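You operate a simulated robot arm through the tools that you are given. There is no shell and no other tool.

You run a simulated robot arm. Do the job below in one go: nothing can be reset, and whatever is moved stays where it is left.

TASK
Clamp the green wax block and rub its haze off with the soaped wax cloth.
Fine: leave the block clamped and put the cloth back. What is to be rubbed or washed off counts as gone when no trace of it is left.

It is judged by the outcome, as a careful person would: the job done as asked, and still so three seconds after it is handed in. It fails if anything else is knocked over, pushed out of place, dropped, spilled or broken. Flat cloth is picked up by pressing the open fingertips on it (5 to 10 N) and closing them slowly along it; thin cloth reads only 2 to 8 mm in the jaws.

THE ROBOT
A 6-joint arm with a two-finger parallel gripper, fixed in place. Base frame: the origin is at the foot of the arm, x ahead of it, y to its left, z up; the work surface is at about z = 760. Lengths are in mm, angles in degrees, forces in N, time in s.
With the tool pointing down near the work surface it reaches from about 240 to 640 mm from the base axis. Its first joint turns from -66.0 to 66.0 degrees. Payload 2.7 kg.
Tool frame: the origin (TCP) lies between the finger pads and is the grasp point; the fingertips stand 23 mm ahead of it; z points along the fingers, y is the line along which they close. Largest opening 94 mm; finger width 38, thickness 10; the body of the gripper, 54 by 96 mm, starts 39 mm behind the TCP.
Orientation is that of the tool frame in the base frame, as a unit quaternion [x, y, z, w]. With the fingers straight down and closing along the base's y, the tool's x points along the base's -x, its y along +y and its z along -z.

THE INTERFACE
- The arm moves only by the tool servo_tool. Its argument "targets" is a list of rows, each an object of numbers (a shift or turn left out is 0, a gripper value left out holds the last): "rx", "ry", "rz": the turn, a rotation vector about the base's x, y, z in units of 45 degrees (1.0 is 45 degrees); "x", "y", "z": the shift along the base's x, y, z in units of 200 mm (1.0 is 200 mm); "fingers": the gripper command, from -1 (shut) to 1 (fully open), values between in proportion. In form: [{"rx": .., "ry": .., "rz": .., "x": .., "y": .., "z": .., "fingers": ..}, ...]. A call has 1 to 20 rows; each row is the pose to reach, as a shift and turn from the pose commanded when the call began. A call with a number of a shift or a turn outside -1 to 1 is refused whole. Rows are played at 5 a second. More than 50 mm and 8.6 degrees between two rows, or a gripper value outside its range, and nothing of the call is played. Where a pose cannot be reached the arm comes as near as it can. A force on the tool above 40 N (or 10 N above the force at the start of the call, whichever is more), or a blocked arm, ends the call early, and 0.2 s more pass. The fingers move at their own pace (about 45 mm/s each) and stop on an object; they squeeze with about 24 N. The grip force told is the motor's: it shows also when the fingers shut on nothing. Time passes only in rows, and 0.2 s behind the last, so rows that repeat a pose let the fingers close. The reply holds the time, the measured pose of the TCP, the force on the tool along the base axes, the opening and the grip force, in the units named above and with some noise, with the torque about the TCP (base axes, N m) and any sound that the robot's microphone picked up, and new pictures: "pictures" is both (left out), scene, wrist or none.
- Cameras (640 x 400 px; columns grow to the right, rows downward): "scene" is fixed at [71.4, -434.4, 1410.2]; the picture's right is [0.76, -0.65, 0.00], its down [-0.42, -0.49, -0.76] and it looks along [0.49, 0.58, -0.65] (base axes); focal length 310 px, centre (320, 200). "wrist" rides on the gripper at [87, 16, -75] in the tool frame; the picture's right is [-0.18, 0.98, 0.00], its down [-0.58, -0.11, -0.81] and it looks along [-0.79, -0.15, 0.59] (tool axes); focal length 243 px, centre (320, 200). There is no depth. A picture from a camera that has moved, and an enlarged one, comes with that camera's place and axes in the base frame and with its lens. The place of the scene camera against the robot may be out by one fixed shift of up to 18 mm in any direction.
- zoom(camera, box): a new picture of the part [left, top, right, bottom] of that camera's present view, enlarged. It takes no simulated time.
- finish_job(): hands the job in; it is judged then, once.

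Nothing tells you positions but the pictures and the camera data. Unless the task says otherwise, let go and move clear before handing in.

The tools are called after ">>>" by a JSON object that holds its "op" and its "data". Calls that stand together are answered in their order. servo_tool: Moves the arm, as the interface text tells. Its arguments: {"type":"object","properties":{"targets":{"type":"array","items":{"type":"object","properties":{"rx":{"type":"number"},"ry":{"type":"number"},"rz":{"type":"number"},"x":{"type":"number"},"y":{"type":"number"},"z":{"type":"number"},"fingers":{"type":"number"}}}},"pictures":{"type":"string","enum":["both","scene","wrist","none"]}},"required":["targets"]} The other tools are called the same way: zoom (camera, box) takes an enlarged picture of a part of a camera's view; finish_job () hands the job in.

At the start:

```text
clock: 0.0
position: [384.7, 60.5, 1045.8]
tcp_rot: [0.0, 1.0, 0.001, 0.001]
wrist_force: [-0.3, 0.2, -0.6]
torque: [0.01, 0.0, -0.05]
opening: 94.3
grasp_force: 0.0
```

scene: 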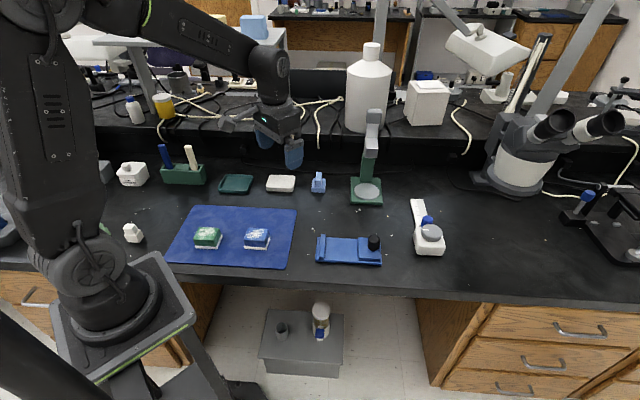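
wrist: 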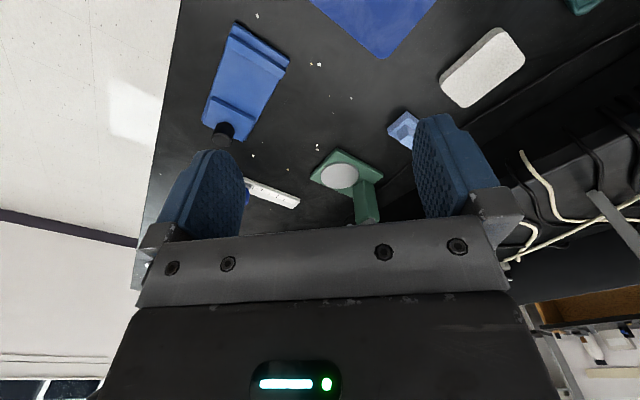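

I see a bench with a blue mat holding a green and a blue wax block, a blue clamp (vise) with a dark knob, and several pads or cloths behind. I will zoom in to identify everything before moving.

>>> {"op": "zoom", "data": {"camera": "scene", "box": [160, 190, 320, 290]}}

>>> {"op": "zoom", "data": {"camera": "scene", "box": [300, 180, 460, 280]}}

>>> {"op": "zoom", "data": {"camera": "scene", "box": [100, 130, 260, 230]}}

>>> {"op": "zoom", "data": {"camera": "scene", "box": [210, 120, 370, 220]}}

```text
4.00 times, centred on (240, 240) of scene
camera zoom: at [71.4, -434.4, 1410.2], right [0.76, -0.65, 0.0], down [-0.42, -0.49, -0.76], along [0.49, 0.58, -0.65], focal length 1240 px, centre (640, 40)
```

zoom: 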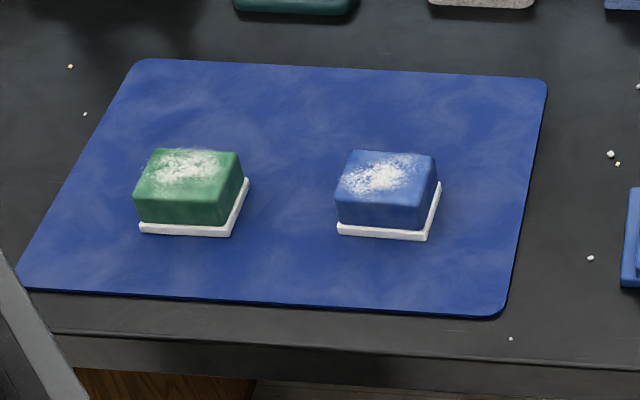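

```text
4.00 times, centred on (380, 230) of scene
camera zoom: at [71.4, -434.4, 1410.2], right [0.76, -0.65, 0.0], down [-0.42, -0.49, -0.76], along [0.49, 0.58, -0.65], focal length 1240 px, centre (80, 80)
```

zoom: 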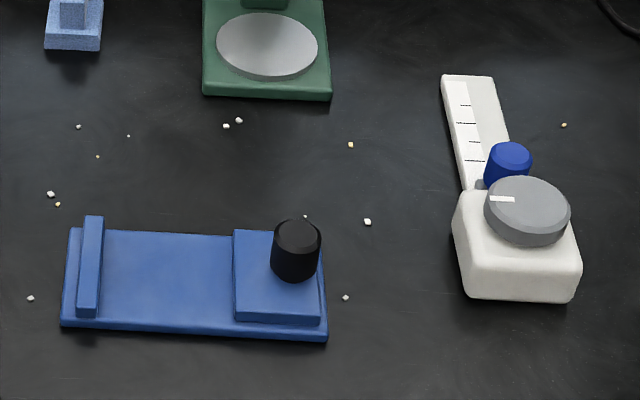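

```text
4.00 times, centred on (180, 180) of scene
camera zoom: at [71.4, -434.4, 1410.2], right [0.76, -0.65, 0.0], down [-0.42, -0.49, -0.76], along [0.49, 0.58, -0.65], focal length 1240 px, centre (880, 280)
```

zoom: 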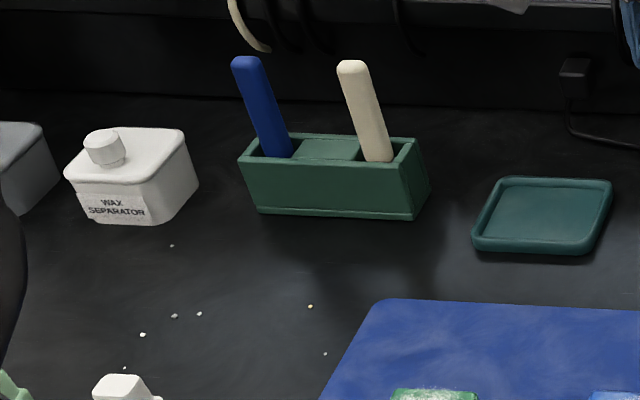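

```text
4.00 times, centred on (290, 170) of scene
camera zoom: at [71.4, -434.4, 1410.2], right [0.76, -0.65, 0.0], down [-0.42, -0.49, -0.76], along [0.49, 0.58, -0.65], focal length 1240 px, centre (440, 320)
```

zoom: 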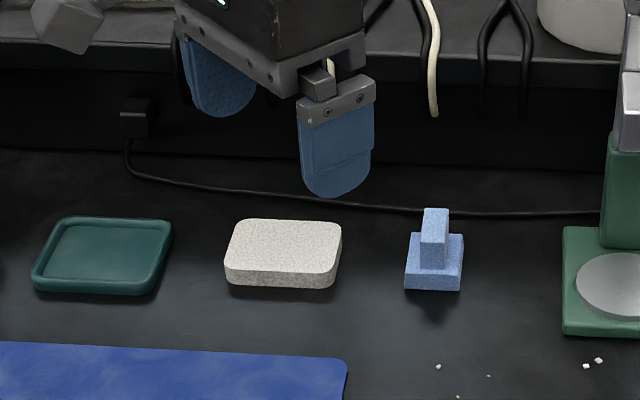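

The pale blue block with a handle and the grey pad might be rubbing tools, but I haven't found a cloth yet. I will look at the rest of the bench.

>>> {"op": "zoom", "data": {"camera": "scene", "box": [80, 200, 160, 250]}}

>>> {"op": "zoom", "data": {"camera": "scene", "box": [250, 290, 370, 385]}}

>>> {"op": "zoom", "data": {"camera": "scene", "box": [480, 140, 640, 280]}}

>>> {"op": "zoom", "data": {"camera": "scene", "box": [290, 160, 350, 205]}}

>>> {"op": "zoom", "data": {"camera": "scene", "box": [0, 140, 120, 260]}}

>>> {"op": "zoom", "data": {"camera": "wrist", "box": [140, 0, 600, 240]}}

```text
8.00 times, centred on (120, 225) of scene
camera zoom: at [71.4, -434.4, 1410.2], right [0.76, -0.65, 0.0], down [-0.42, -0.49, -0.76], along [0.49, 0.58, -0.65], focal length 2480 px, centre (1920, 0)
```

zoom: 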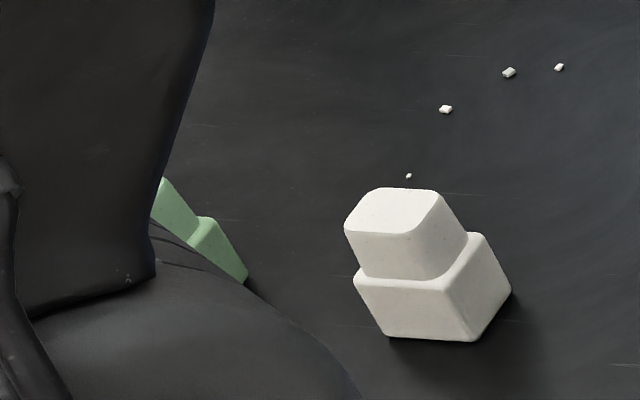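

```text
4.21 times, centred on (310, 338) of scene
camera zoom: at [71.4, -434.4, 1410.2], right [0.76, -0.65, 0.0], down [-0.42, -0.49, -0.76], along [0.49, 0.58, -0.65], focal length 1305 px, centre (362, -379)
```

zoom: 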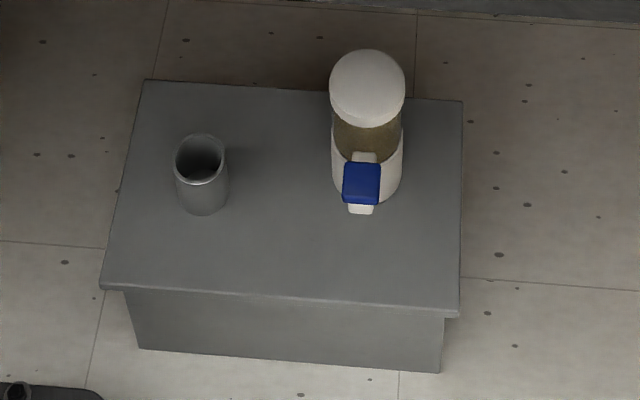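

```text
2.86 times, centred on (560, 210) of scene
camera zoom: at [71.4, -434.4, 1410.2], right [0.76, -0.65, 0.0], down [-0.42, -0.49, -0.76], along [0.49, 0.58, -0.65], focal length 886 px, centre (-366, 171)
```

zoom: 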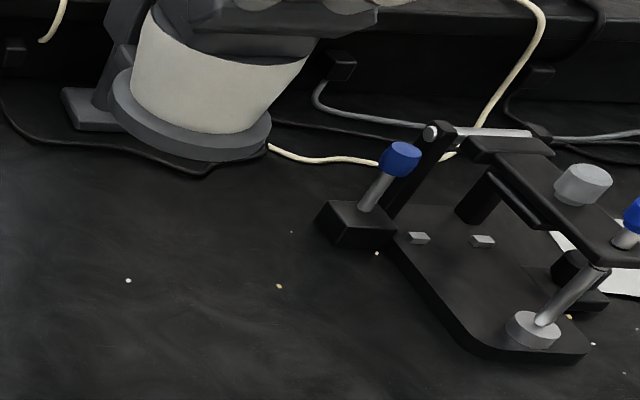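

```text
8.89 times, centred on (320, 182) of scene
camera zoom: at [71.4, -434.4, 1410.2], right [0.76, -0.65, 0.0], down [-0.42, -0.49, -0.76], along [0.49, 0.58, -0.65], focal length 2755 px, centre (320, 356)
```

zoom: 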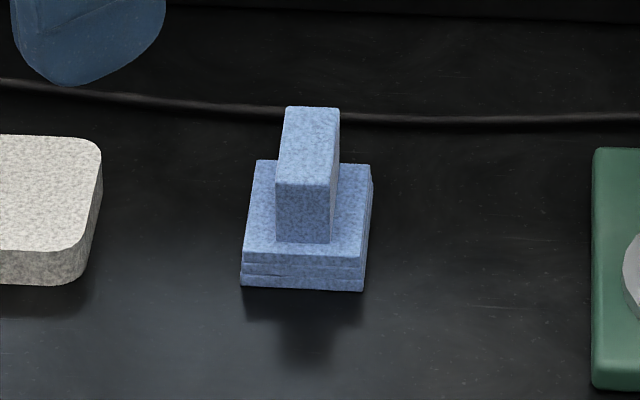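

```text
3.33 times, centred on (60, 200) of scene
camera zoom: at [71.4, -434.4, 1410.2], right [0.76, -0.65, 0.0], down [-0.42, -0.49, -0.76], along [0.49, 0.58, -0.65], focal length 1033 px, centre (1187, 200)
```

zoom: 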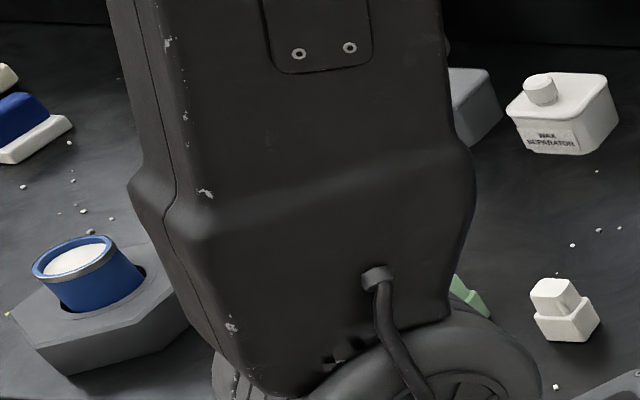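

```text
1.39 times, centred on (370, 120) of wrist
camera zoom: at [296.9, 76.4, 1121.3], right [0.18, 0.98, 0.0], down [0.58, -0.11, 0.81], along [0.79, -0.15, -0.59], focal length 338 px, centre (250, 311)
```

zoom: 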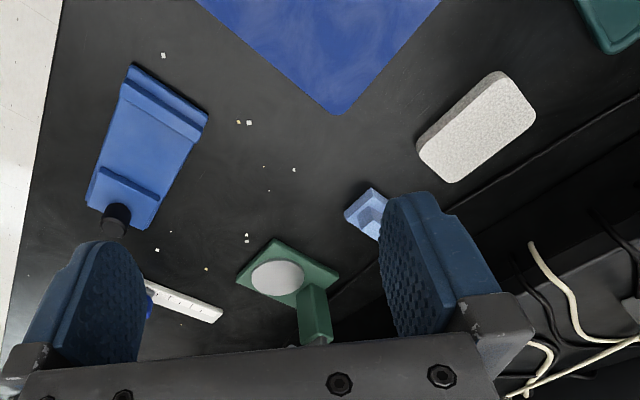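

The layered pale blue piece with a raised tab looks like the folded cloth, though it sits near the edge of reach. I will zoom in further on the clamp, the blocks and the other pads.

>>> {"op": "zoom", "data": {"camera": "scene", "box": [308, 225, 388, 275]}}

>>> {"op": "zoom", "data": {"camera": "scene", "box": [185, 215, 233, 255]}}

>>> {"op": "zoom", "data": {"camera": "scene", "box": [235, 215, 283, 255]}}

>>> {"op": "zoom", "data": {"camera": "wrist", "box": [180, 10, 320, 150]}}

```text
8.00 times, centred on (348, 250) of scene
camera zoom: at [71.4, -434.4, 1410.2], right [0.76, -0.65, 0.0], down [-0.42, -0.49, -0.76], along [0.49, 0.58, -0.65], focal length 2480 px, centre (96, -200)
```

zoom: 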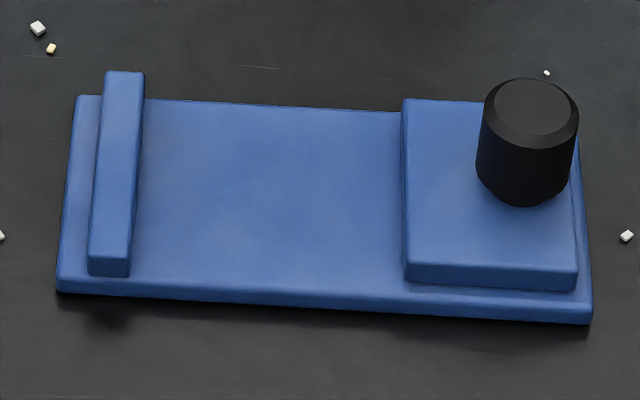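

```text
10.00 times, centred on (209, 235) of scene
camera zoom: at [71.4, -434.4, 1410.2], right [0.76, -0.65, 0.0], down [-0.42, -0.49, -0.76], along [0.49, 0.58, -0.65], focal length 3100 px, centre (1430, -150)
```

zoom: 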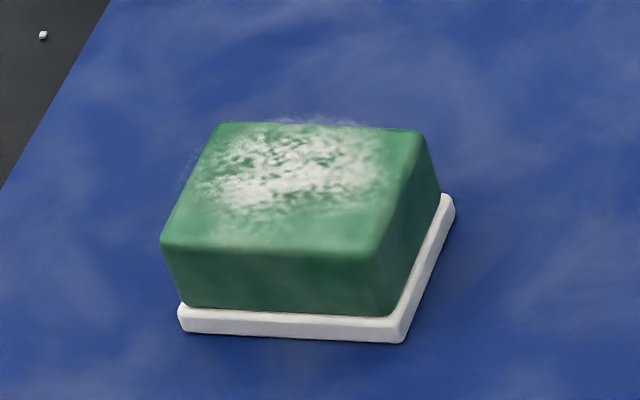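

```text
10.00 times, centred on (259, 235) of scene
camera zoom: at [71.4, -434.4, 1410.2], right [0.76, -0.65, 0.0], down [-0.42, -0.49, -0.76], along [0.49, 0.58, -0.65], focal length 3100 px, centre (930, -150)
```

zoom: 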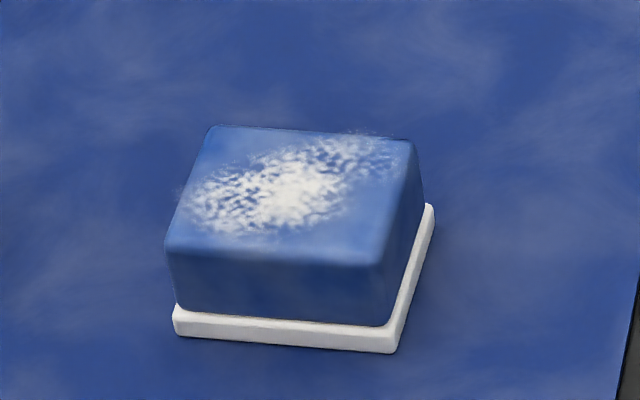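

```text
2.86 times, centred on (250, 80) of wrist
camera zoom: at [296.9, 76.4, 1121.3], right [0.18, 0.98, 0.0], down [0.58, -0.11, 0.81], along [0.79, -0.15, -0.59], focal length 693 px, centre (520, 543)
```

zoom: 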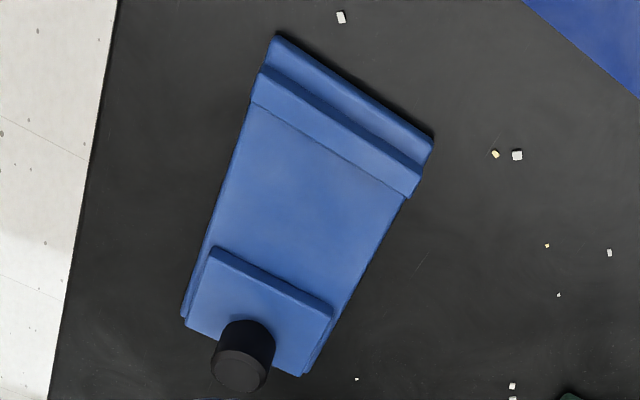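

The clamp is a base plate with a fixed bar at about (420,-30) and a sliding jaw with a knob at about (520,-130), lying at about -45°. The pale blue folded cloth is at about (590,190) and the green block at about (206,197). I will move for a closer wrist view of the cloth.

>>> {"op": "servo_tool", "data": {"targets": [{"x": 0.04, "y": 0.1, "z": -0.1}, {"x": 0.08, "y": 0.25, "z": -0.25}, {"x": 0.1, "y": 0.4, "z": -0.4}, {"x": 0.12, "y": 0.55, "z": -0.55}, {"x": 0.12, "y": 0.55, "z": -0.58}]}}

```text
clock: 1.2
position: [408.9, 170.1, 930.1]
tcp_rot: [0.0, 1.0, 0.0, 0.002]
wrist_force: [-0.3, -0.7, 0.8]
torque: [-0.01, -0.01, 0.01]
opening: 94.1
grasp_force: 0.2
camera wrist: at [321.2, 186.9, 1005.3], right [0.18, 0.98, 0.0], down [0.58, -0.11, 0.81], along [0.79, -0.15, -0.59], focal length 243 px, centre (320, 200)
```

scene: 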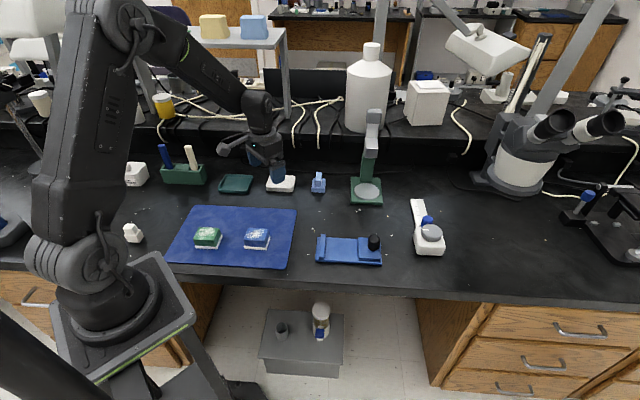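
wrist: 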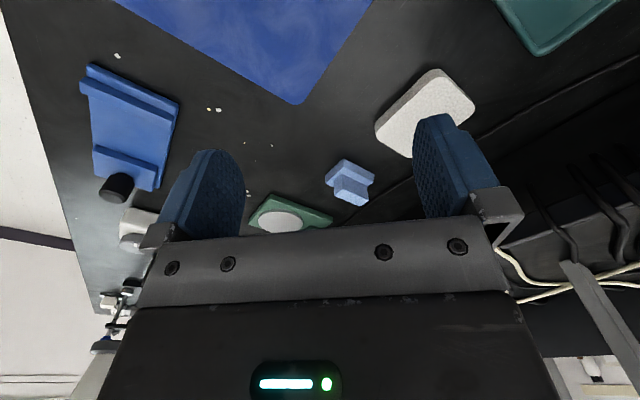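

>>> {"op": "zoom", "data": {"camera": "wrist", "box": [300, 130, 400, 220]}}

>>> {"op": "zoom", "data": {"camera": "wrist", "box": [350, 50, 490, 170]}}

>>> {"op": "zoom", "data": {"camera": "scene", "box": [250, 140, 350, 210]}}

>>> {"op": "zoom", "data": {"camera": "wrist", "box": [60, 40, 220, 220]}}

```text
4.44 times, centred on (350, 175) of wrist
camera zoom: at [321.2, 186.9, 1005.3], right [0.18, 0.98, 0.0], down [0.58, -0.11, 0.81], along [0.79, -0.15, -0.59], focal length 1078 px, centre (187, 311)
```

zoom: 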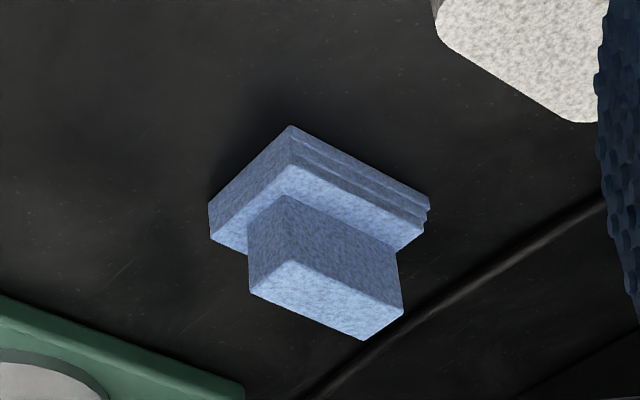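

```text
3.33 times, centred on (420, 110) of wrist
camera zoom: at [321.2, 186.9, 1005.3], right [0.18, 0.98, 0.0], down [0.58, -0.11, 0.81], along [0.79, -0.15, -0.59], focal length 809 px, centre (-13, 500)
```

zoom: 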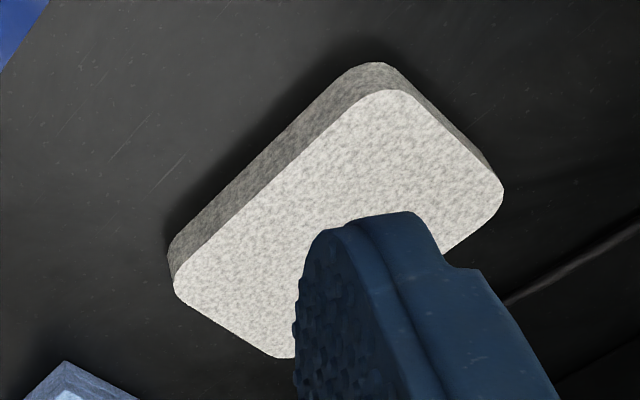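

```text
5.71 times, centred on (300, 175) of scene
camera zoom: at [71.4, -434.4, 1410.2], right [0.76, -0.65, 0.0], down [-0.42, -0.49, -0.76], along [0.49, 0.58, -0.65], focal length 1771 px, centre (434, 343)
```

zoom: 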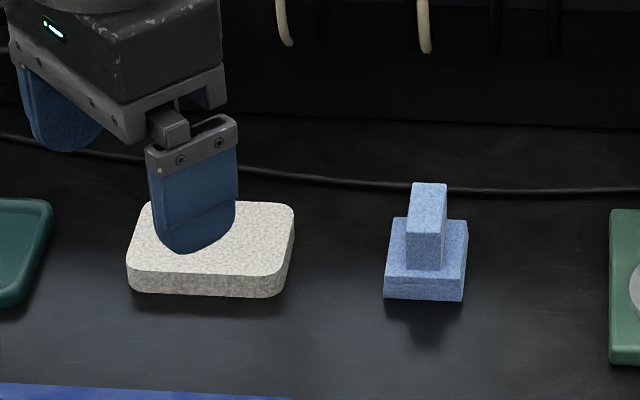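

```text
2.22 times, centred on (140, 130) of wrist
camera zoom: at [321.2, 186.9, 1005.3], right [0.18, 0.98, 0.0], down [0.58, -0.11, 0.81], along [0.79, -0.15, -0.59], focal length 539 px, centre (720, 356)
```

zoom: 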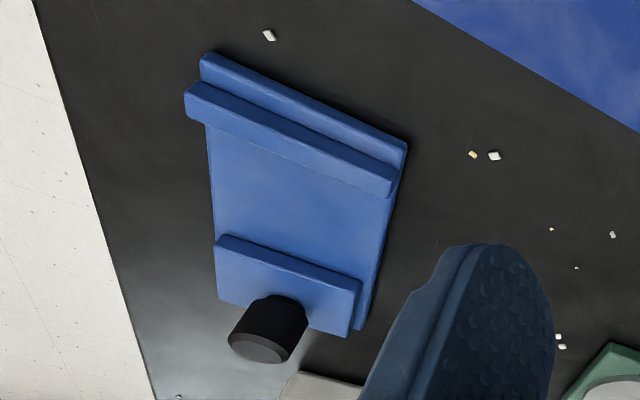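

The pale blue item is a stack of folded cloth with an upright grip tab. I will check the white and pale green items on the left, in case one of them is the soaped cloth.

>>> {"op": "zoom", "data": {"camera": "scene", "box": [90, 205, 160, 255]}}

>>> {"op": "zoom", "data": {"camera": "scene", "box": [0, 140, 120, 260]}}

>>> {"op": "zoom", "data": {"camera": "scene", "box": [180, 0, 300, 100]}}

>>> {"op": "zoom", "data": {"camera": "scene", "box": [0, 40, 160, 160]}}

```text
8.00 times, centred on (125, 230) of scene
camera zoom: at [71.4, -434.4, 1410.2], right [0.76, -0.65, 0.0], down [-0.42, -0.49, -0.76], along [0.49, 0.58, -0.65], focal length 2480 px, centre (1880, -40)
```

zoom: 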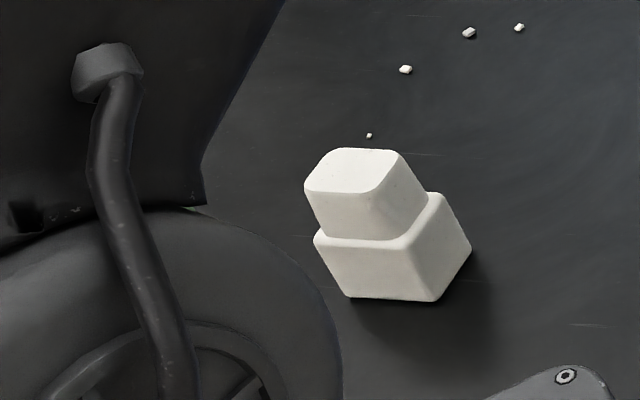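

```text
3.33 times, centred on (60, 200) of scene
camera zoom: at [71.4, -434.4, 1410.2], right [0.76, -0.65, 0.0], down [-0.42, -0.49, -0.76], along [0.49, 0.58, -0.65], focal length 1033 px, centre (1187, 200)
```

zoom: 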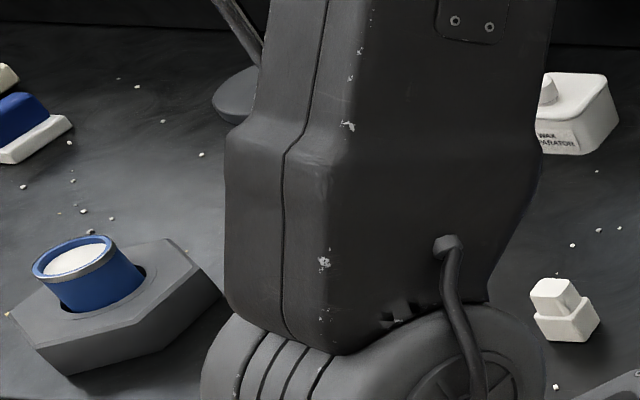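

```text
4.00 times, centred on (240, 50) of scene
camera zoom: at [71.4, -434.4, 1410.2], right [0.76, -0.65, 0.0], down [-0.42, -0.49, -0.76], along [0.49, 0.58, -0.65], focal length 1240 px, centre (640, 800)
```

zoom: 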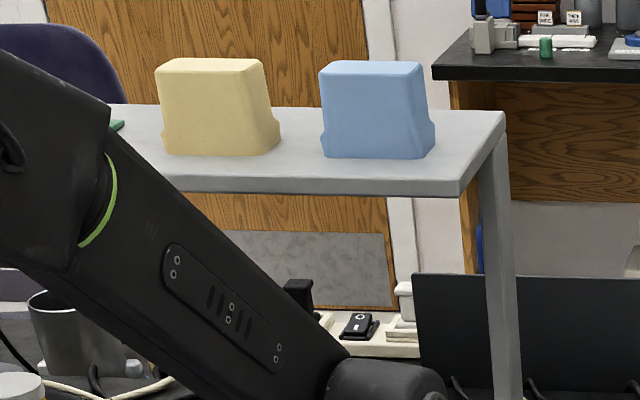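

```text
3.33 times, centred on (80, 100) of scene
camera zoom: at [71.4, -434.4, 1410.2], right [0.76, -0.65, 0.0], down [-0.42, -0.49, -0.76], along [0.49, 0.58, -0.65], focal length 1033 px, centre (1120, 533)
```

zoom: 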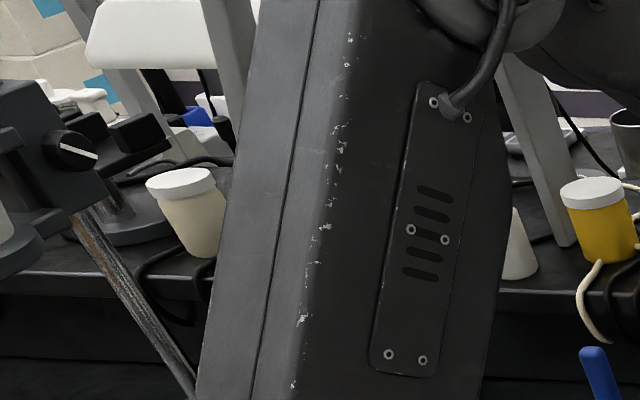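

The white items look like hard plaster pieces that can't be reached, so the pale blue pad is the wax cloth. Its base is about 44×60 mm at (596,180), with a 19 mm thick stub topping out at z≈802. Next I will turn -45° and look down on the green block.

>>> {"op": "servo_tool", "data": {"targets": [{"x": -0.1, "y": 0.01, "z": 0.03, "rz": -0.15}, {"x": -0.25, "y": 0.03, "z": 0.06, "rz": -0.3}, {"x": -0.42, "y": 0.05, "z": 0.1, "rz": -0.45}, {"x": -0.6, "y": 0.07, "z": 0.12, "rz": -0.6}, {"x": -0.75, "y": 0.09, "z": 0.14, "rz": -0.75}, {"x": -0.9, "y": 0.11, "z": 0.15, "rz": -0.9}, {"x": -1.0, "y": 0.13, "z": 0.15, "rz": -1.0}, {"x": -1.0, "y": 0.13, "z": 0.15, "rz": -1.0}]}}

```text
clock: 3.0
position: [208.1, 196.7, 960.7]
tcp_rot: [0.383, 0.924, -0.001, 0.001]
wrist_force: [0.0, -0.1, -0.1]
torque: [0.01, 0.01, 0.02]
opening: 94.1
grasp_force: 0.1
camera wrist: at [156.8, 270.6, 1035.2], right [0.83, 0.56, 0.0], down [0.33, -0.49, 0.81], along [0.46, -0.67, -0.59], focal length 243 px, centre (320, 200)
```

scene: 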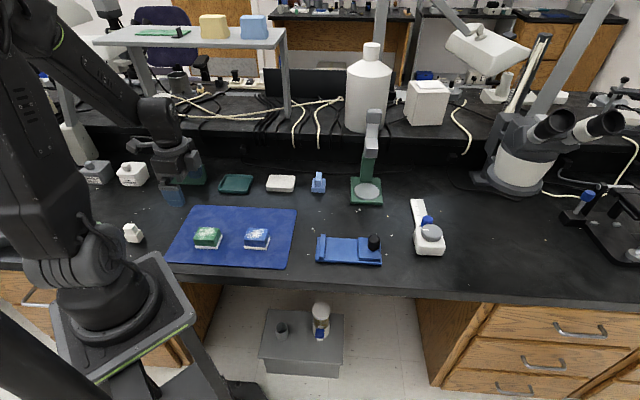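
wrist: 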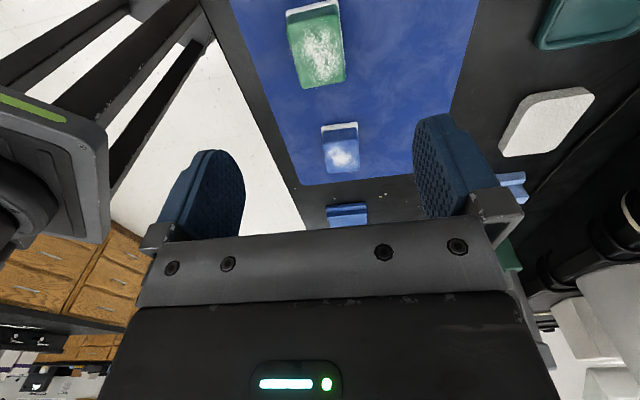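

>>> {"op": "zoom", "data": {"camera": "wrist", "box": [270, 0, 370, 100]}}

>>> {"op": "zoom", "data": {"camera": "wrist", "box": [290, 110, 390, 240]}}

```text
4.00 times, centred on (320, 50) of wrist
camera zoom: at [156.8, 270.6, 1035.2], right [0.83, 0.56, 0.0], down [0.33, -0.49, 0.81], along [0.46, -0.67, -0.59], focal length 970 px, centre (320, 800)
```

zoom: 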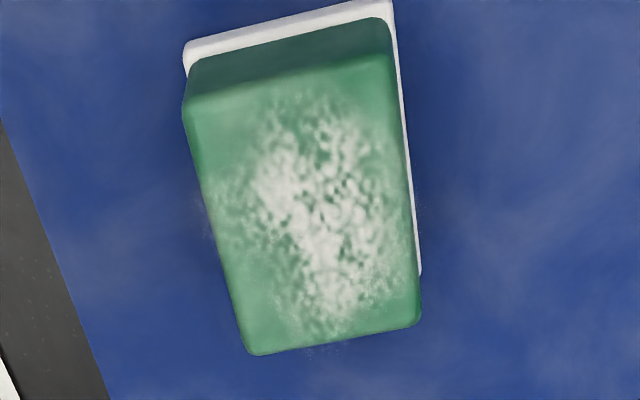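

```text
3.08 times, centred on (340, 175) of wrist
camera zoom: at [156.8, 270.6, 1035.2], right [0.83, 0.56, 0.0], down [0.33, -0.49, 0.81], along [0.46, -0.67, -0.59], focal length 746 px, centre (258, 277)
```

zoom: 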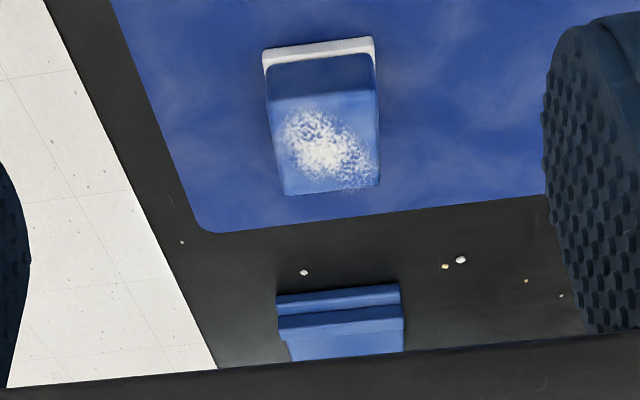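

The green block's centre is at about (215.6,183). It is about 45×58 mm with its top at z≈789, lying at -45° on a white sole. Before picking it up I will look over the clamp from above.

>>> {"op": "servo_tool", "data": {"targets": [{"x": 0.1, "y": -0.1}, {"x": 0.25, "y": -0.25}, {"x": 0.4, "y": -0.4}, {"x": 0.55, "y": -0.55}, {"x": 0.7, "y": -0.7}, {"x": 0.85, "y": -0.85}, {"x": 1.0, "y": -1.0}], "pictures": "none"}}

>>> {"op": "servo_tool", "data": {"targets": [{"x": 0.1, "y": -0.1}, {"x": 0.2, "y": -0.22}, {"x": 0.25, "y": -0.28}, {"x": 0.25, "y": -0.28}]}}

```text
clock: 4.6
position: [409.9, -2.9, 959.5]
tcp_rot: [0.381, 0.925, 0.0, 0.002]
wrist_force: [-0.5, -0.1, 0.7]
torque: [-0.02, 0.02, -0.01]
opening: 94.0
grasp_force: 0.1
```

```text
clock: 5.6
position: [457.6, -58.6, 961.6]
tcp_rot: [0.383, 0.924, 0.001, 0.001]
wrist_force: [-0.6, 0.0, 0.4]
torque: [-0.02, 0.03, 0.03]
opening: 94.0
grasp_force: 0.1
camera wrist: at [407.9, 13.4, 1035.7], right [0.82, 0.57, 0.0], down [0.33, -0.49, 0.81], along [0.46, -0.67, -0.59], focal length 243 px, centre (320, 200)
```

scene: 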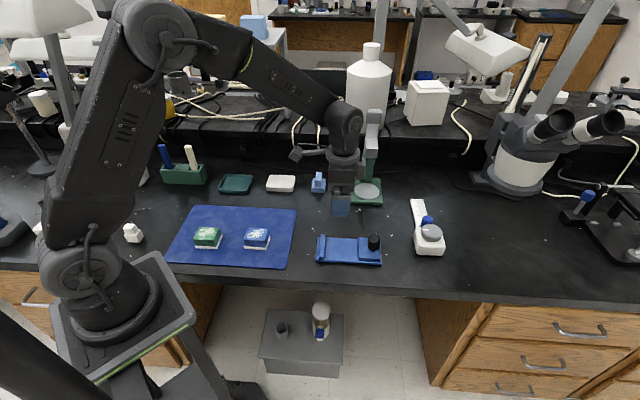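
wrist: 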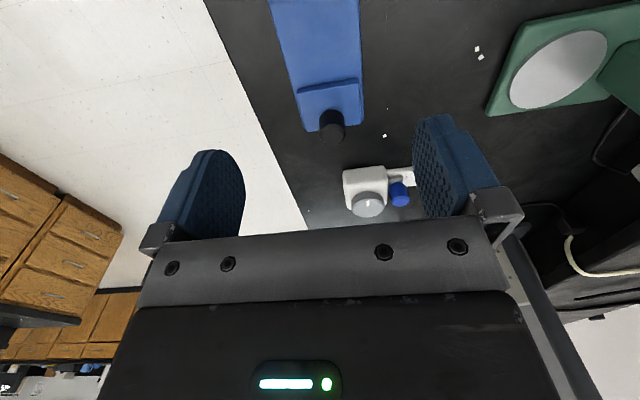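

The knob end is in view but the fixed bar is out of the frame. I will zoom in here and then back up about 70 mm to see the whole clamp.

>>> {"op": "zoom", "data": {"camera": "wrist", "box": [265, 0, 385, 150]}}

>>> {"op": "servo_tool", "data": {"targets": [{"x": -0.1, "y": 0.1}, {"x": -0.25, "y": 0.25}, {"x": -0.25, "y": 0.25}], "pictures": "wrist"}}

>>> {"op": "zoom", "data": {"camera": "wrist", "box": [250, 0, 400, 150]}}

```text
2.67 times, centred on (325, 75) of wrist
camera zoom: at [407.9, 13.4, 1035.7], right [0.82, 0.57, 0.0], down [0.33, -0.49, 0.81], along [0.46, -0.67, -0.59], focal length 647 px, centre (307, 533)
```

zoom: 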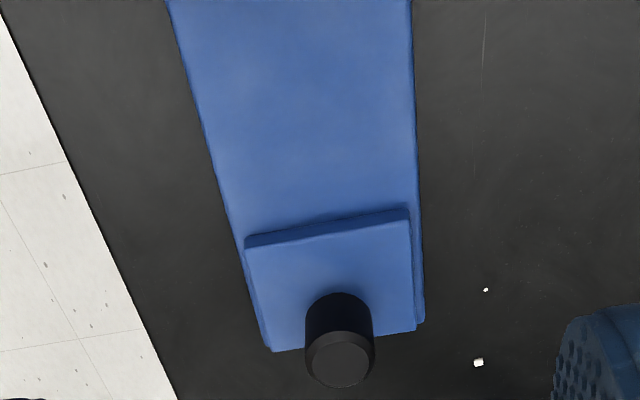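

```text
clock: 6.4
position: [408.7, -8.6, 959.4]
tcp_rot: [0.383, 0.924, 0.0, 0.001]
wrist_force: [0.4, -0.5, -0.1]
torque: [-0.04, -0.01, 0.02]
opening: 94.1
grasp_force: 0.1
camera wrist: at [358.1, 63.3, 1034.1], right [0.83, 0.56, 0.0], down [0.33, -0.49, 0.81], along [0.46, -0.67, -0.59], focal length 243 px, centre (320, 200)
```

wrist: 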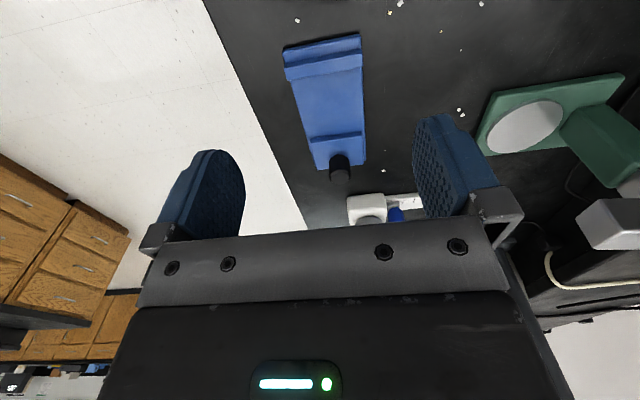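

```text
2.67 times, centred on (325, 75) of wrist
camera zoom: at [358.1, 63.3, 1034.1], right [0.83, 0.56, 0.0], down [0.33, -0.49, 0.81], along [0.46, -0.67, -0.59], focal length 647 px, centre (307, 533)
```

zoom: 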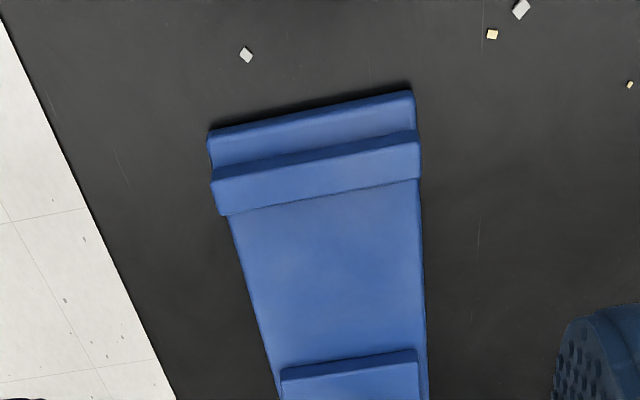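

The clamp jaws are about 8 mm high with a gap of about 88 mm. The bar's inner face is centred at about (434,-40), the slide's front face at about (497,-101) and the knob is near (526,-133). The jaws will grip the block's white sole, so I will go back above the green block to pick it up.

>>> {"op": "servo_tool", "data": {"targets": [{"x": -0.1, "y": 0.1}, {"x": -0.25, "y": 0.25}, {"x": -0.4, "y": 0.4}, {"x": -0.55, "y": 0.55}, {"x": -0.7, "y": 0.7}, {"x": -0.83, "y": 0.83, "z": -0.1}, {"x": -0.94, "y": 0.94, "z": -0.25}, {"x": -0.9655, "y": 0.9625, "z": -0.4}, {"x": -0.9655, "y": 0.9625, "z": -0.5}, {"x": -0.9655, "y": 0.9625, "z": -0.5}]}}

>>> {"op": "zoom", "data": {"camera": "wrist", "box": [220, 0, 420, 150]}}

>>> {"op": "zoom", "data": {"camera": "scene", "box": [150, 180, 270, 270]}}

```text
clock: 8.6
position: [214.0, 180.7, 861.1]
tcp_rot: [0.383, 0.924, -0.001, 0.001]
wrist_force: [-0.2, -1.4, -0.2]
torque: [0.0, 0.0, 0.0]
opening: 94.0
grasp_force: 0.0
camera wrist: at [163.2, 254.7, 936.4], right [0.83, 0.56, 0.0], down [0.33, -0.49, 0.81], along [0.46, -0.67, -0.59], focal length 243 px, centre (320, 200)
```

scene: 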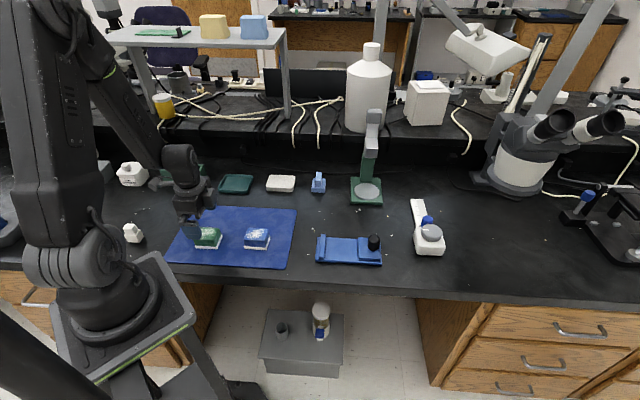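
wrist: 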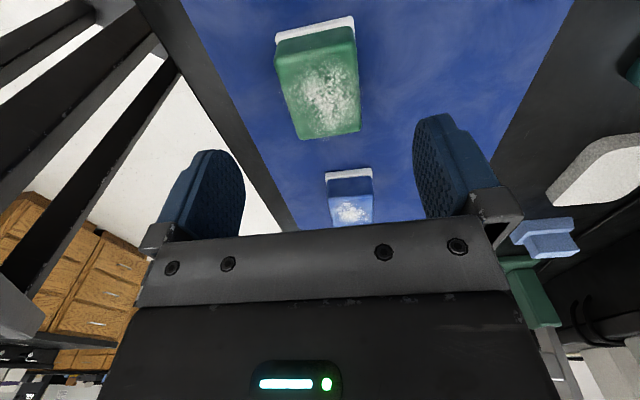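

```text
2.67 times, centred on (320, 75) of wrist
camera zoom: at [163.2, 254.7, 936.4], right [0.83, 0.56, 0.0], down [0.33, -0.49, 0.81], along [0.46, -0.67, -0.59], focal length 647 px, centre (320, 533)
```

zoom: 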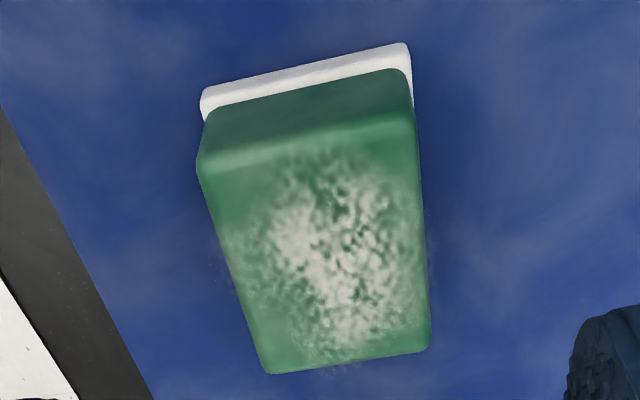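

```text
4.44 times, centred on (210, 225) of scene
camera zoom: at [71.4, -434.4, 1410.2], right [0.76, -0.65, 0.0], down [-0.42, -0.49, -0.76], along [0.49, 0.58, -0.65], focal length 1378 px, centre (809, 89)
```

zoom: 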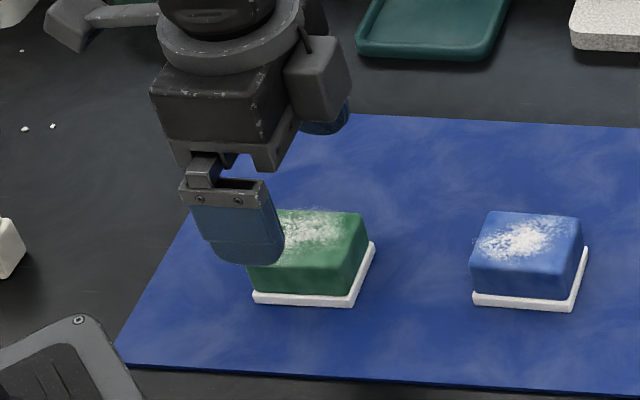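

The refined green block centre is (215.7,181.8), with its top at 789 and the sole's top at about 770. I will lower the fingers on either side of it, tips just above the sole, and close gently.

>>> {"op": "servo_tool", "data": {"targets": [{"z": -0.1}, {"z": -0.2}, {"z": -0.28}, {"z": -0.32}, {"z": -0.32}]}}

>>> {"op": "zoom", "data": {"camera": "scene", "box": [170, 190, 250, 260]}}

>>> {"op": "zoom", "data": {"camera": "wrist", "box": [200, 20, 440, 200]}}

```text
clock: 9.8
position: [215.7, 181.5, 797.3]
tcp_rot: [0.382, 0.924, -0.001, 0.001]
wrist_force: [-0.3, -0.4, -0.4]
torque: [-0.02, 0.01, 0.0]
opening: 94.2
grasp_force: 0.0
camera wrist: at [164.5, 254.3, 872.0], right [0.82, 0.57, 0.0], down [0.33, -0.49, 0.81], along [0.46, -0.67, -0.59], focal length 243 px, centre (320, 200)
```

scene: 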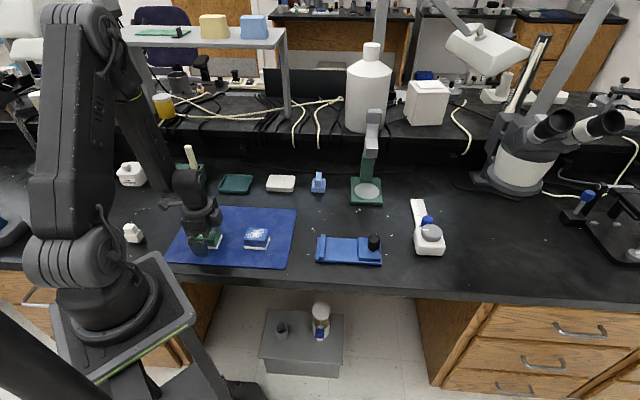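
wrist: 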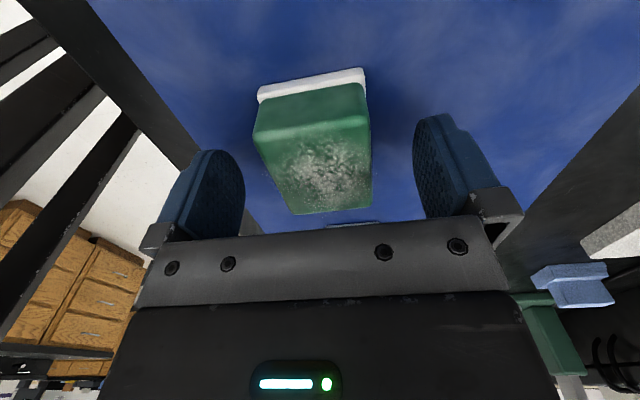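

```text
5.71 times, centred on (210, 225) of scene
camera zoom: at [71.4, -434.4, 1410.2], right [0.76, -0.65, 0.0], down [-0.42, -0.49, -0.76], along [0.49, 0.58, -0.65], focal length 1771 px, centre (949, 57)
```

zoom: 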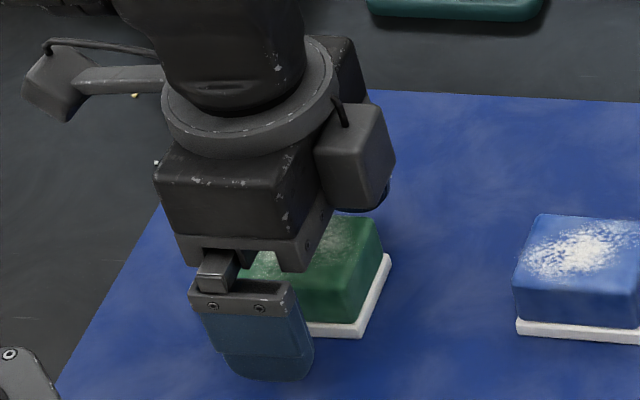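

```text
2.22 times, centred on (320, 110) of wrist
camera zoom: at [164.5, 254.3, 872.0], right [0.82, 0.57, 0.0], down [0.33, -0.49, 0.81], along [0.46, -0.67, -0.59], focal length 539 px, centre (320, 400)
```

zoom: 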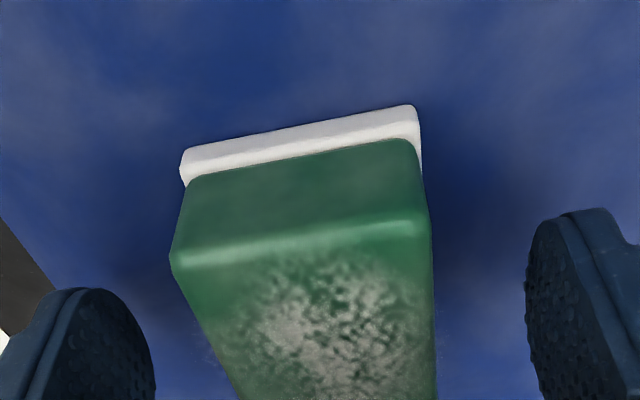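

The fingers straddle the block with even clearance and nothing is touching. I will close on it.

>>> {"op": "servo_tool", "data": {"targets": [{"fingers": 0.5}, {"fingers": 0.2}, {"fingers": 0.0}, {"fingers": -0.2}, {"fingers": -0.4}, {"fingers": -0.5}, {"fingers": -0.5}]}}

>>> {"op": "zoom", "data": {"camera": "scene", "box": [170, 190, 250, 260]}}

```text
clock: 11.4
position: [215.4, 181.2, 797.4]
tcp_rot: [0.382, 0.924, 0.0, 0.001]
wrist_force: [1.9, 3.0, 4.8]
torque: [0.11, -0.01, -0.05]
opening: 47.4
grasp_force: 23.9
camera wrist: at [164.6, 254.6, 872.4], right [0.82, 0.57, 0.0], down [0.33, -0.49, 0.81], along [0.46, -0.67, -0.59], focal length 243 px, centre (320, 200)
```

scene: 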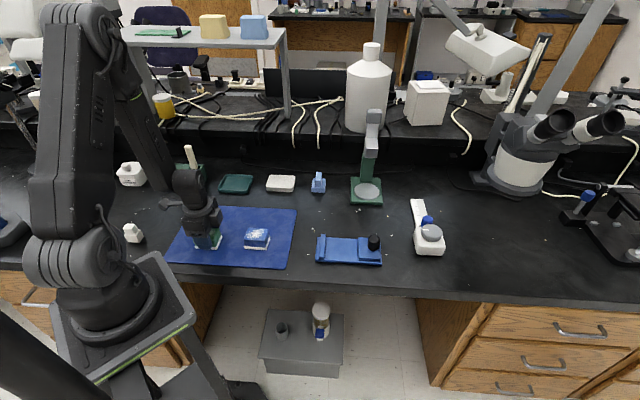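
wrist: 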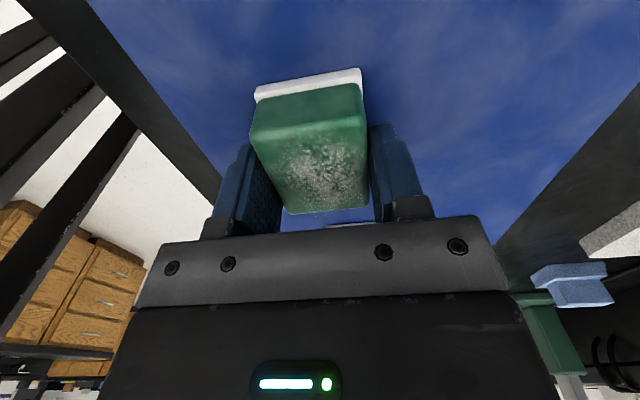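

```text
5.71 times, centred on (210, 225) of scene
camera zoom: at [71.4, -434.4, 1410.2], right [0.76, -0.65, 0.0], down [-0.42, -0.49, -0.76], along [0.49, 0.58, -0.65], focal length 1771 px, centre (949, 57)
```

zoom: 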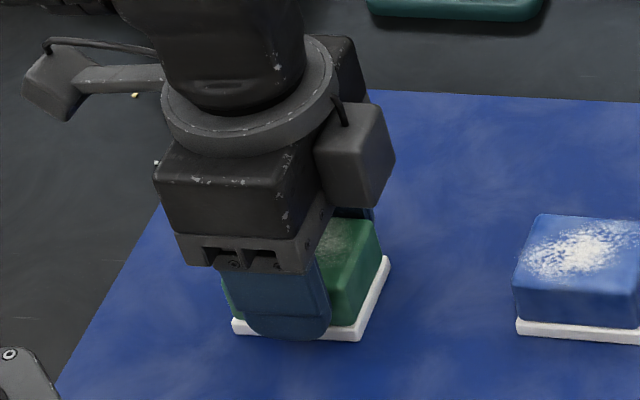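

I have the block at an opening of 47.4 mm with 24 N of grip. I will lift a little and check whether the white sole comes with it.

>>> {"op": "servo_tool", "data": {"targets": [{"z": 0.05}, {"z": 0.12}, {"z": 0.2}, {"z": 0.25}, {"z": 0.25}]}}

>>> {"op": "zoom", "data": {"camera": "scene", "box": [160, 180, 260, 270]}}

>>> {"op": "zoom", "data": {"camera": "wrist", "box": [200, 20, 440, 220]}}

```text
clock: 12.6
position: [216.6, 180.8, 847.0]
tcp_rot: [0.383, 0.924, 0.0, 0.0]
wrist_force: [0.5, -0.2, -0.9]
torque: [-0.03, -0.02, -0.05]
opening: 47.6
grasp_force: 23.5
camera wrist: at [164.9, 253.6, 921.8], right [0.82, 0.57, 0.0], down [0.33, -0.49, 0.81], along [0.46, -0.67, -0.59], focal length 243 px, centre (320, 200)
```

scene: 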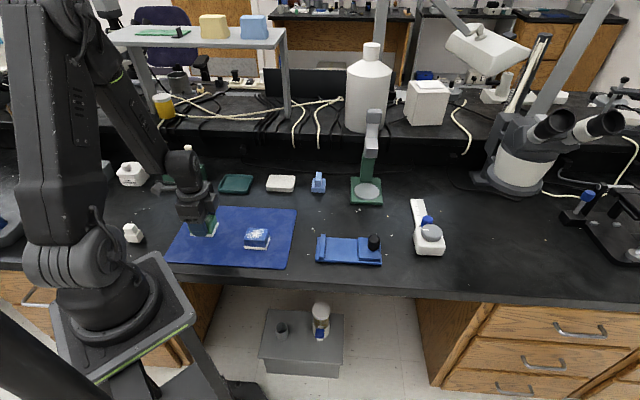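
wrist: 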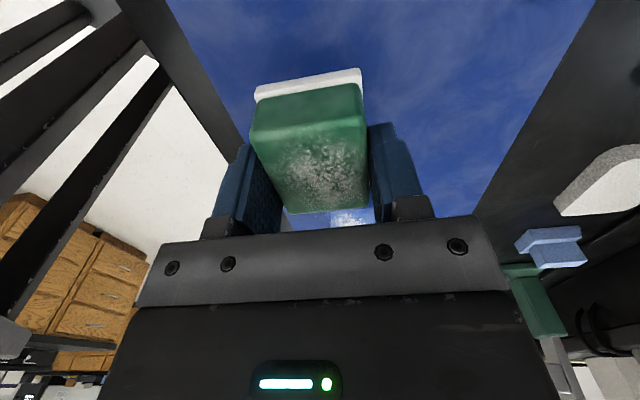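

```text
4.44 times, centred on (210, 225) of scene
camera zoom: at [71.4, -434.4, 1410.2], right [0.76, -0.65, 0.0], down [-0.42, -0.49, -0.76], along [0.49, 0.58, -0.65], focal length 1378 px, centre (809, 89)
```

zoom: 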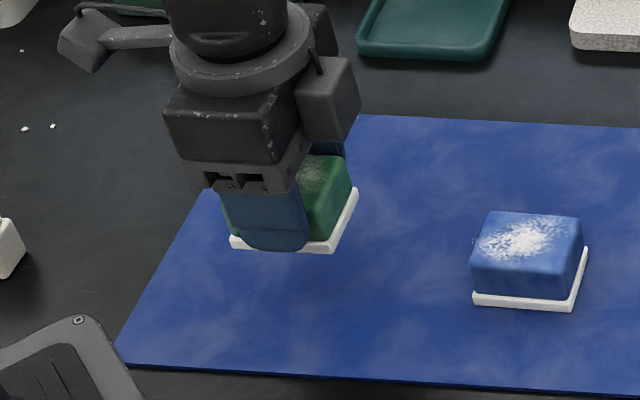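

```text
2.00 times, centred on (320, 120) of wrist
camera zoom: at [164.9, 253.6, 921.8], right [0.82, 0.57, 0.0], down [0.33, -0.49, 0.81], along [0.46, -0.67, -0.59], focal length 485 px, centre (320, 360)
```

zoom: 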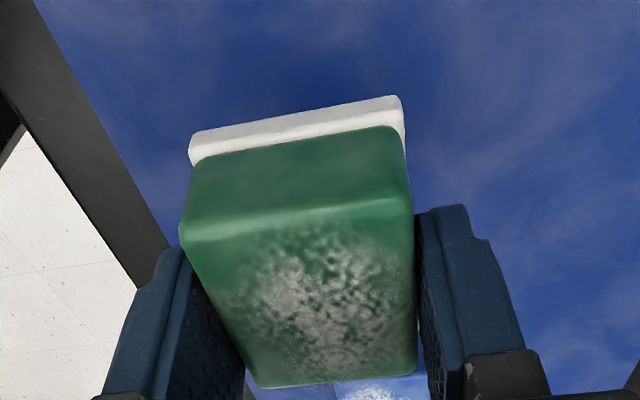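

The sole is attached and lifts with the block. I will carry it up and over to the clamp, stopping above the jaw gap.

>>> {"op": "servo_tool", "data": {"targets": [{"z": 0.1}, {"x": 0.08, "y": -0.08, "z": 0.17}, {"x": 0.22, "y": -0.22, "z": 0.2}, {"x": 0.37, "y": -0.37, "z": 0.2}, {"x": 0.52, "y": -0.52, "z": 0.2}, {"x": 0.67, "y": -0.67, "z": 0.2}, {"x": 0.82, "y": -0.82, "z": 0.2}, {"x": 0.93, "y": -0.93, "z": 0.2}, {"x": 1.0, "y": -1.0, "z": 0.2}], "pictures": "none"}}

>>> {"op": "servo_tool", "data": {"targets": [{"x": 0.08, "y": -0.09}, {"x": 0.16, "y": -0.17}, {"x": 0.2165, "y": -0.237}, {"x": 0.2165, "y": -0.237}, {"x": 0.2165, "y": -0.237}]}}

>>> {"op": "zoom", "data": {"camera": "wrist", "box": [200, 0, 440, 220]}}

>>> {"op": "zoom", "data": {"camera": "scene", "box": [300, 170, 420, 280]}}

```text
clock: 14.6
position: [417.7, -17.3, 885.5]
tcp_rot: [0.382, 0.924, 0.001, 0.001]
wrist_force: [0.4, 0.3, -1.3]
torque: [-0.03, 0.01, -0.02]
opening: 47.7
grasp_force: 24.2
```

```text
clock: 15.8
position: [457.8, -66.2, 884.6]
tcp_rot: [0.383, 0.924, 0.0, 0.001]
wrist_force: [-0.8, 0.1, -1.7]
torque: [-0.01, -0.03, 0.03]
opening: 47.8
grasp_force: 24.6
camera wrist: at [407.3, 7.0, 960.4], right [0.82, 0.57, 0.0], down [0.33, -0.49, 0.81], along [0.46, -0.67, -0.59], focal length 243 px, centre (320, 200)
```

scene: 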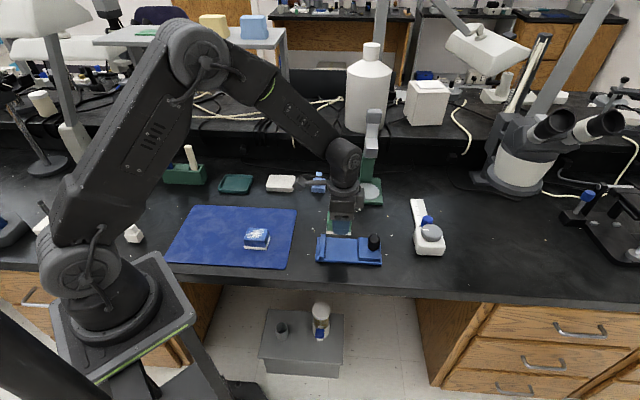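
wrist: 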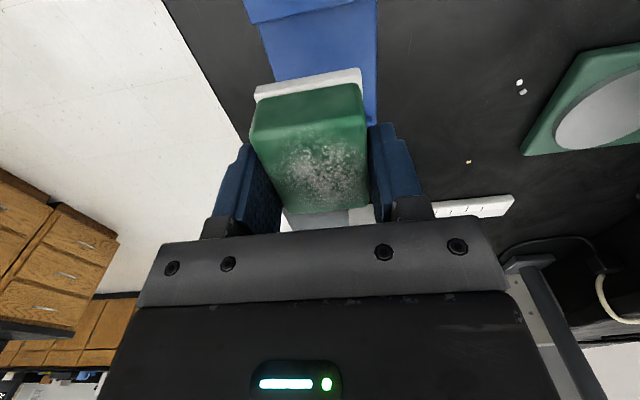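

```text
1.82 times, centred on (320, 110) of wrist
camera zoom: at [407.3, 7.0, 960.4], right [0.82, 0.57, 0.0], down [0.33, -0.49, 0.81], along [0.46, -0.67, -0.59], focal length 441 px, centre (320, 364)
```

zoom: 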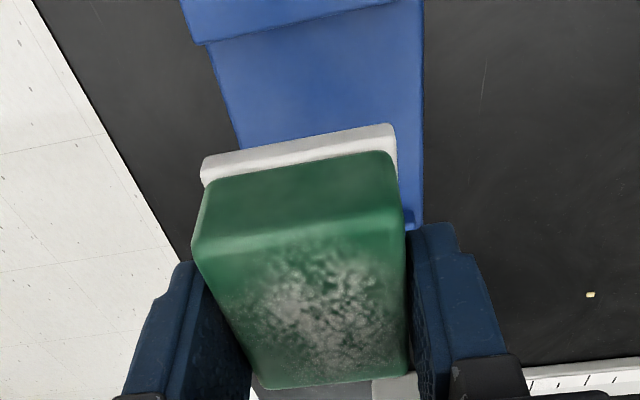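

```text
3.64 times, centred on (360, 225) of scene
camera zoom: at [71.4, -434.4, 1410.2], right [0.76, -0.65, 0.0], down [-0.42, -0.49, -0.76], along [0.49, 0.58, -0.65], focal length 1127 px, centre (174, 109)
```

zoom: 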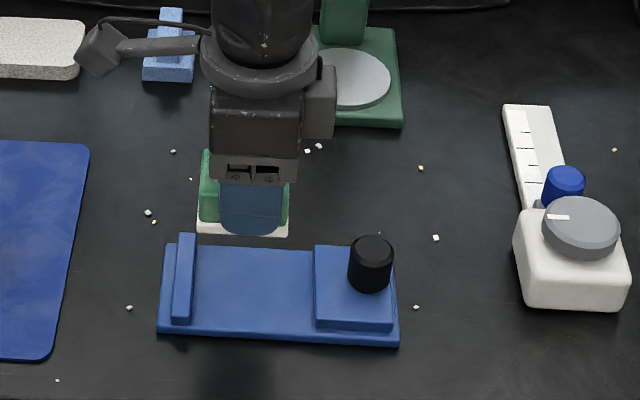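

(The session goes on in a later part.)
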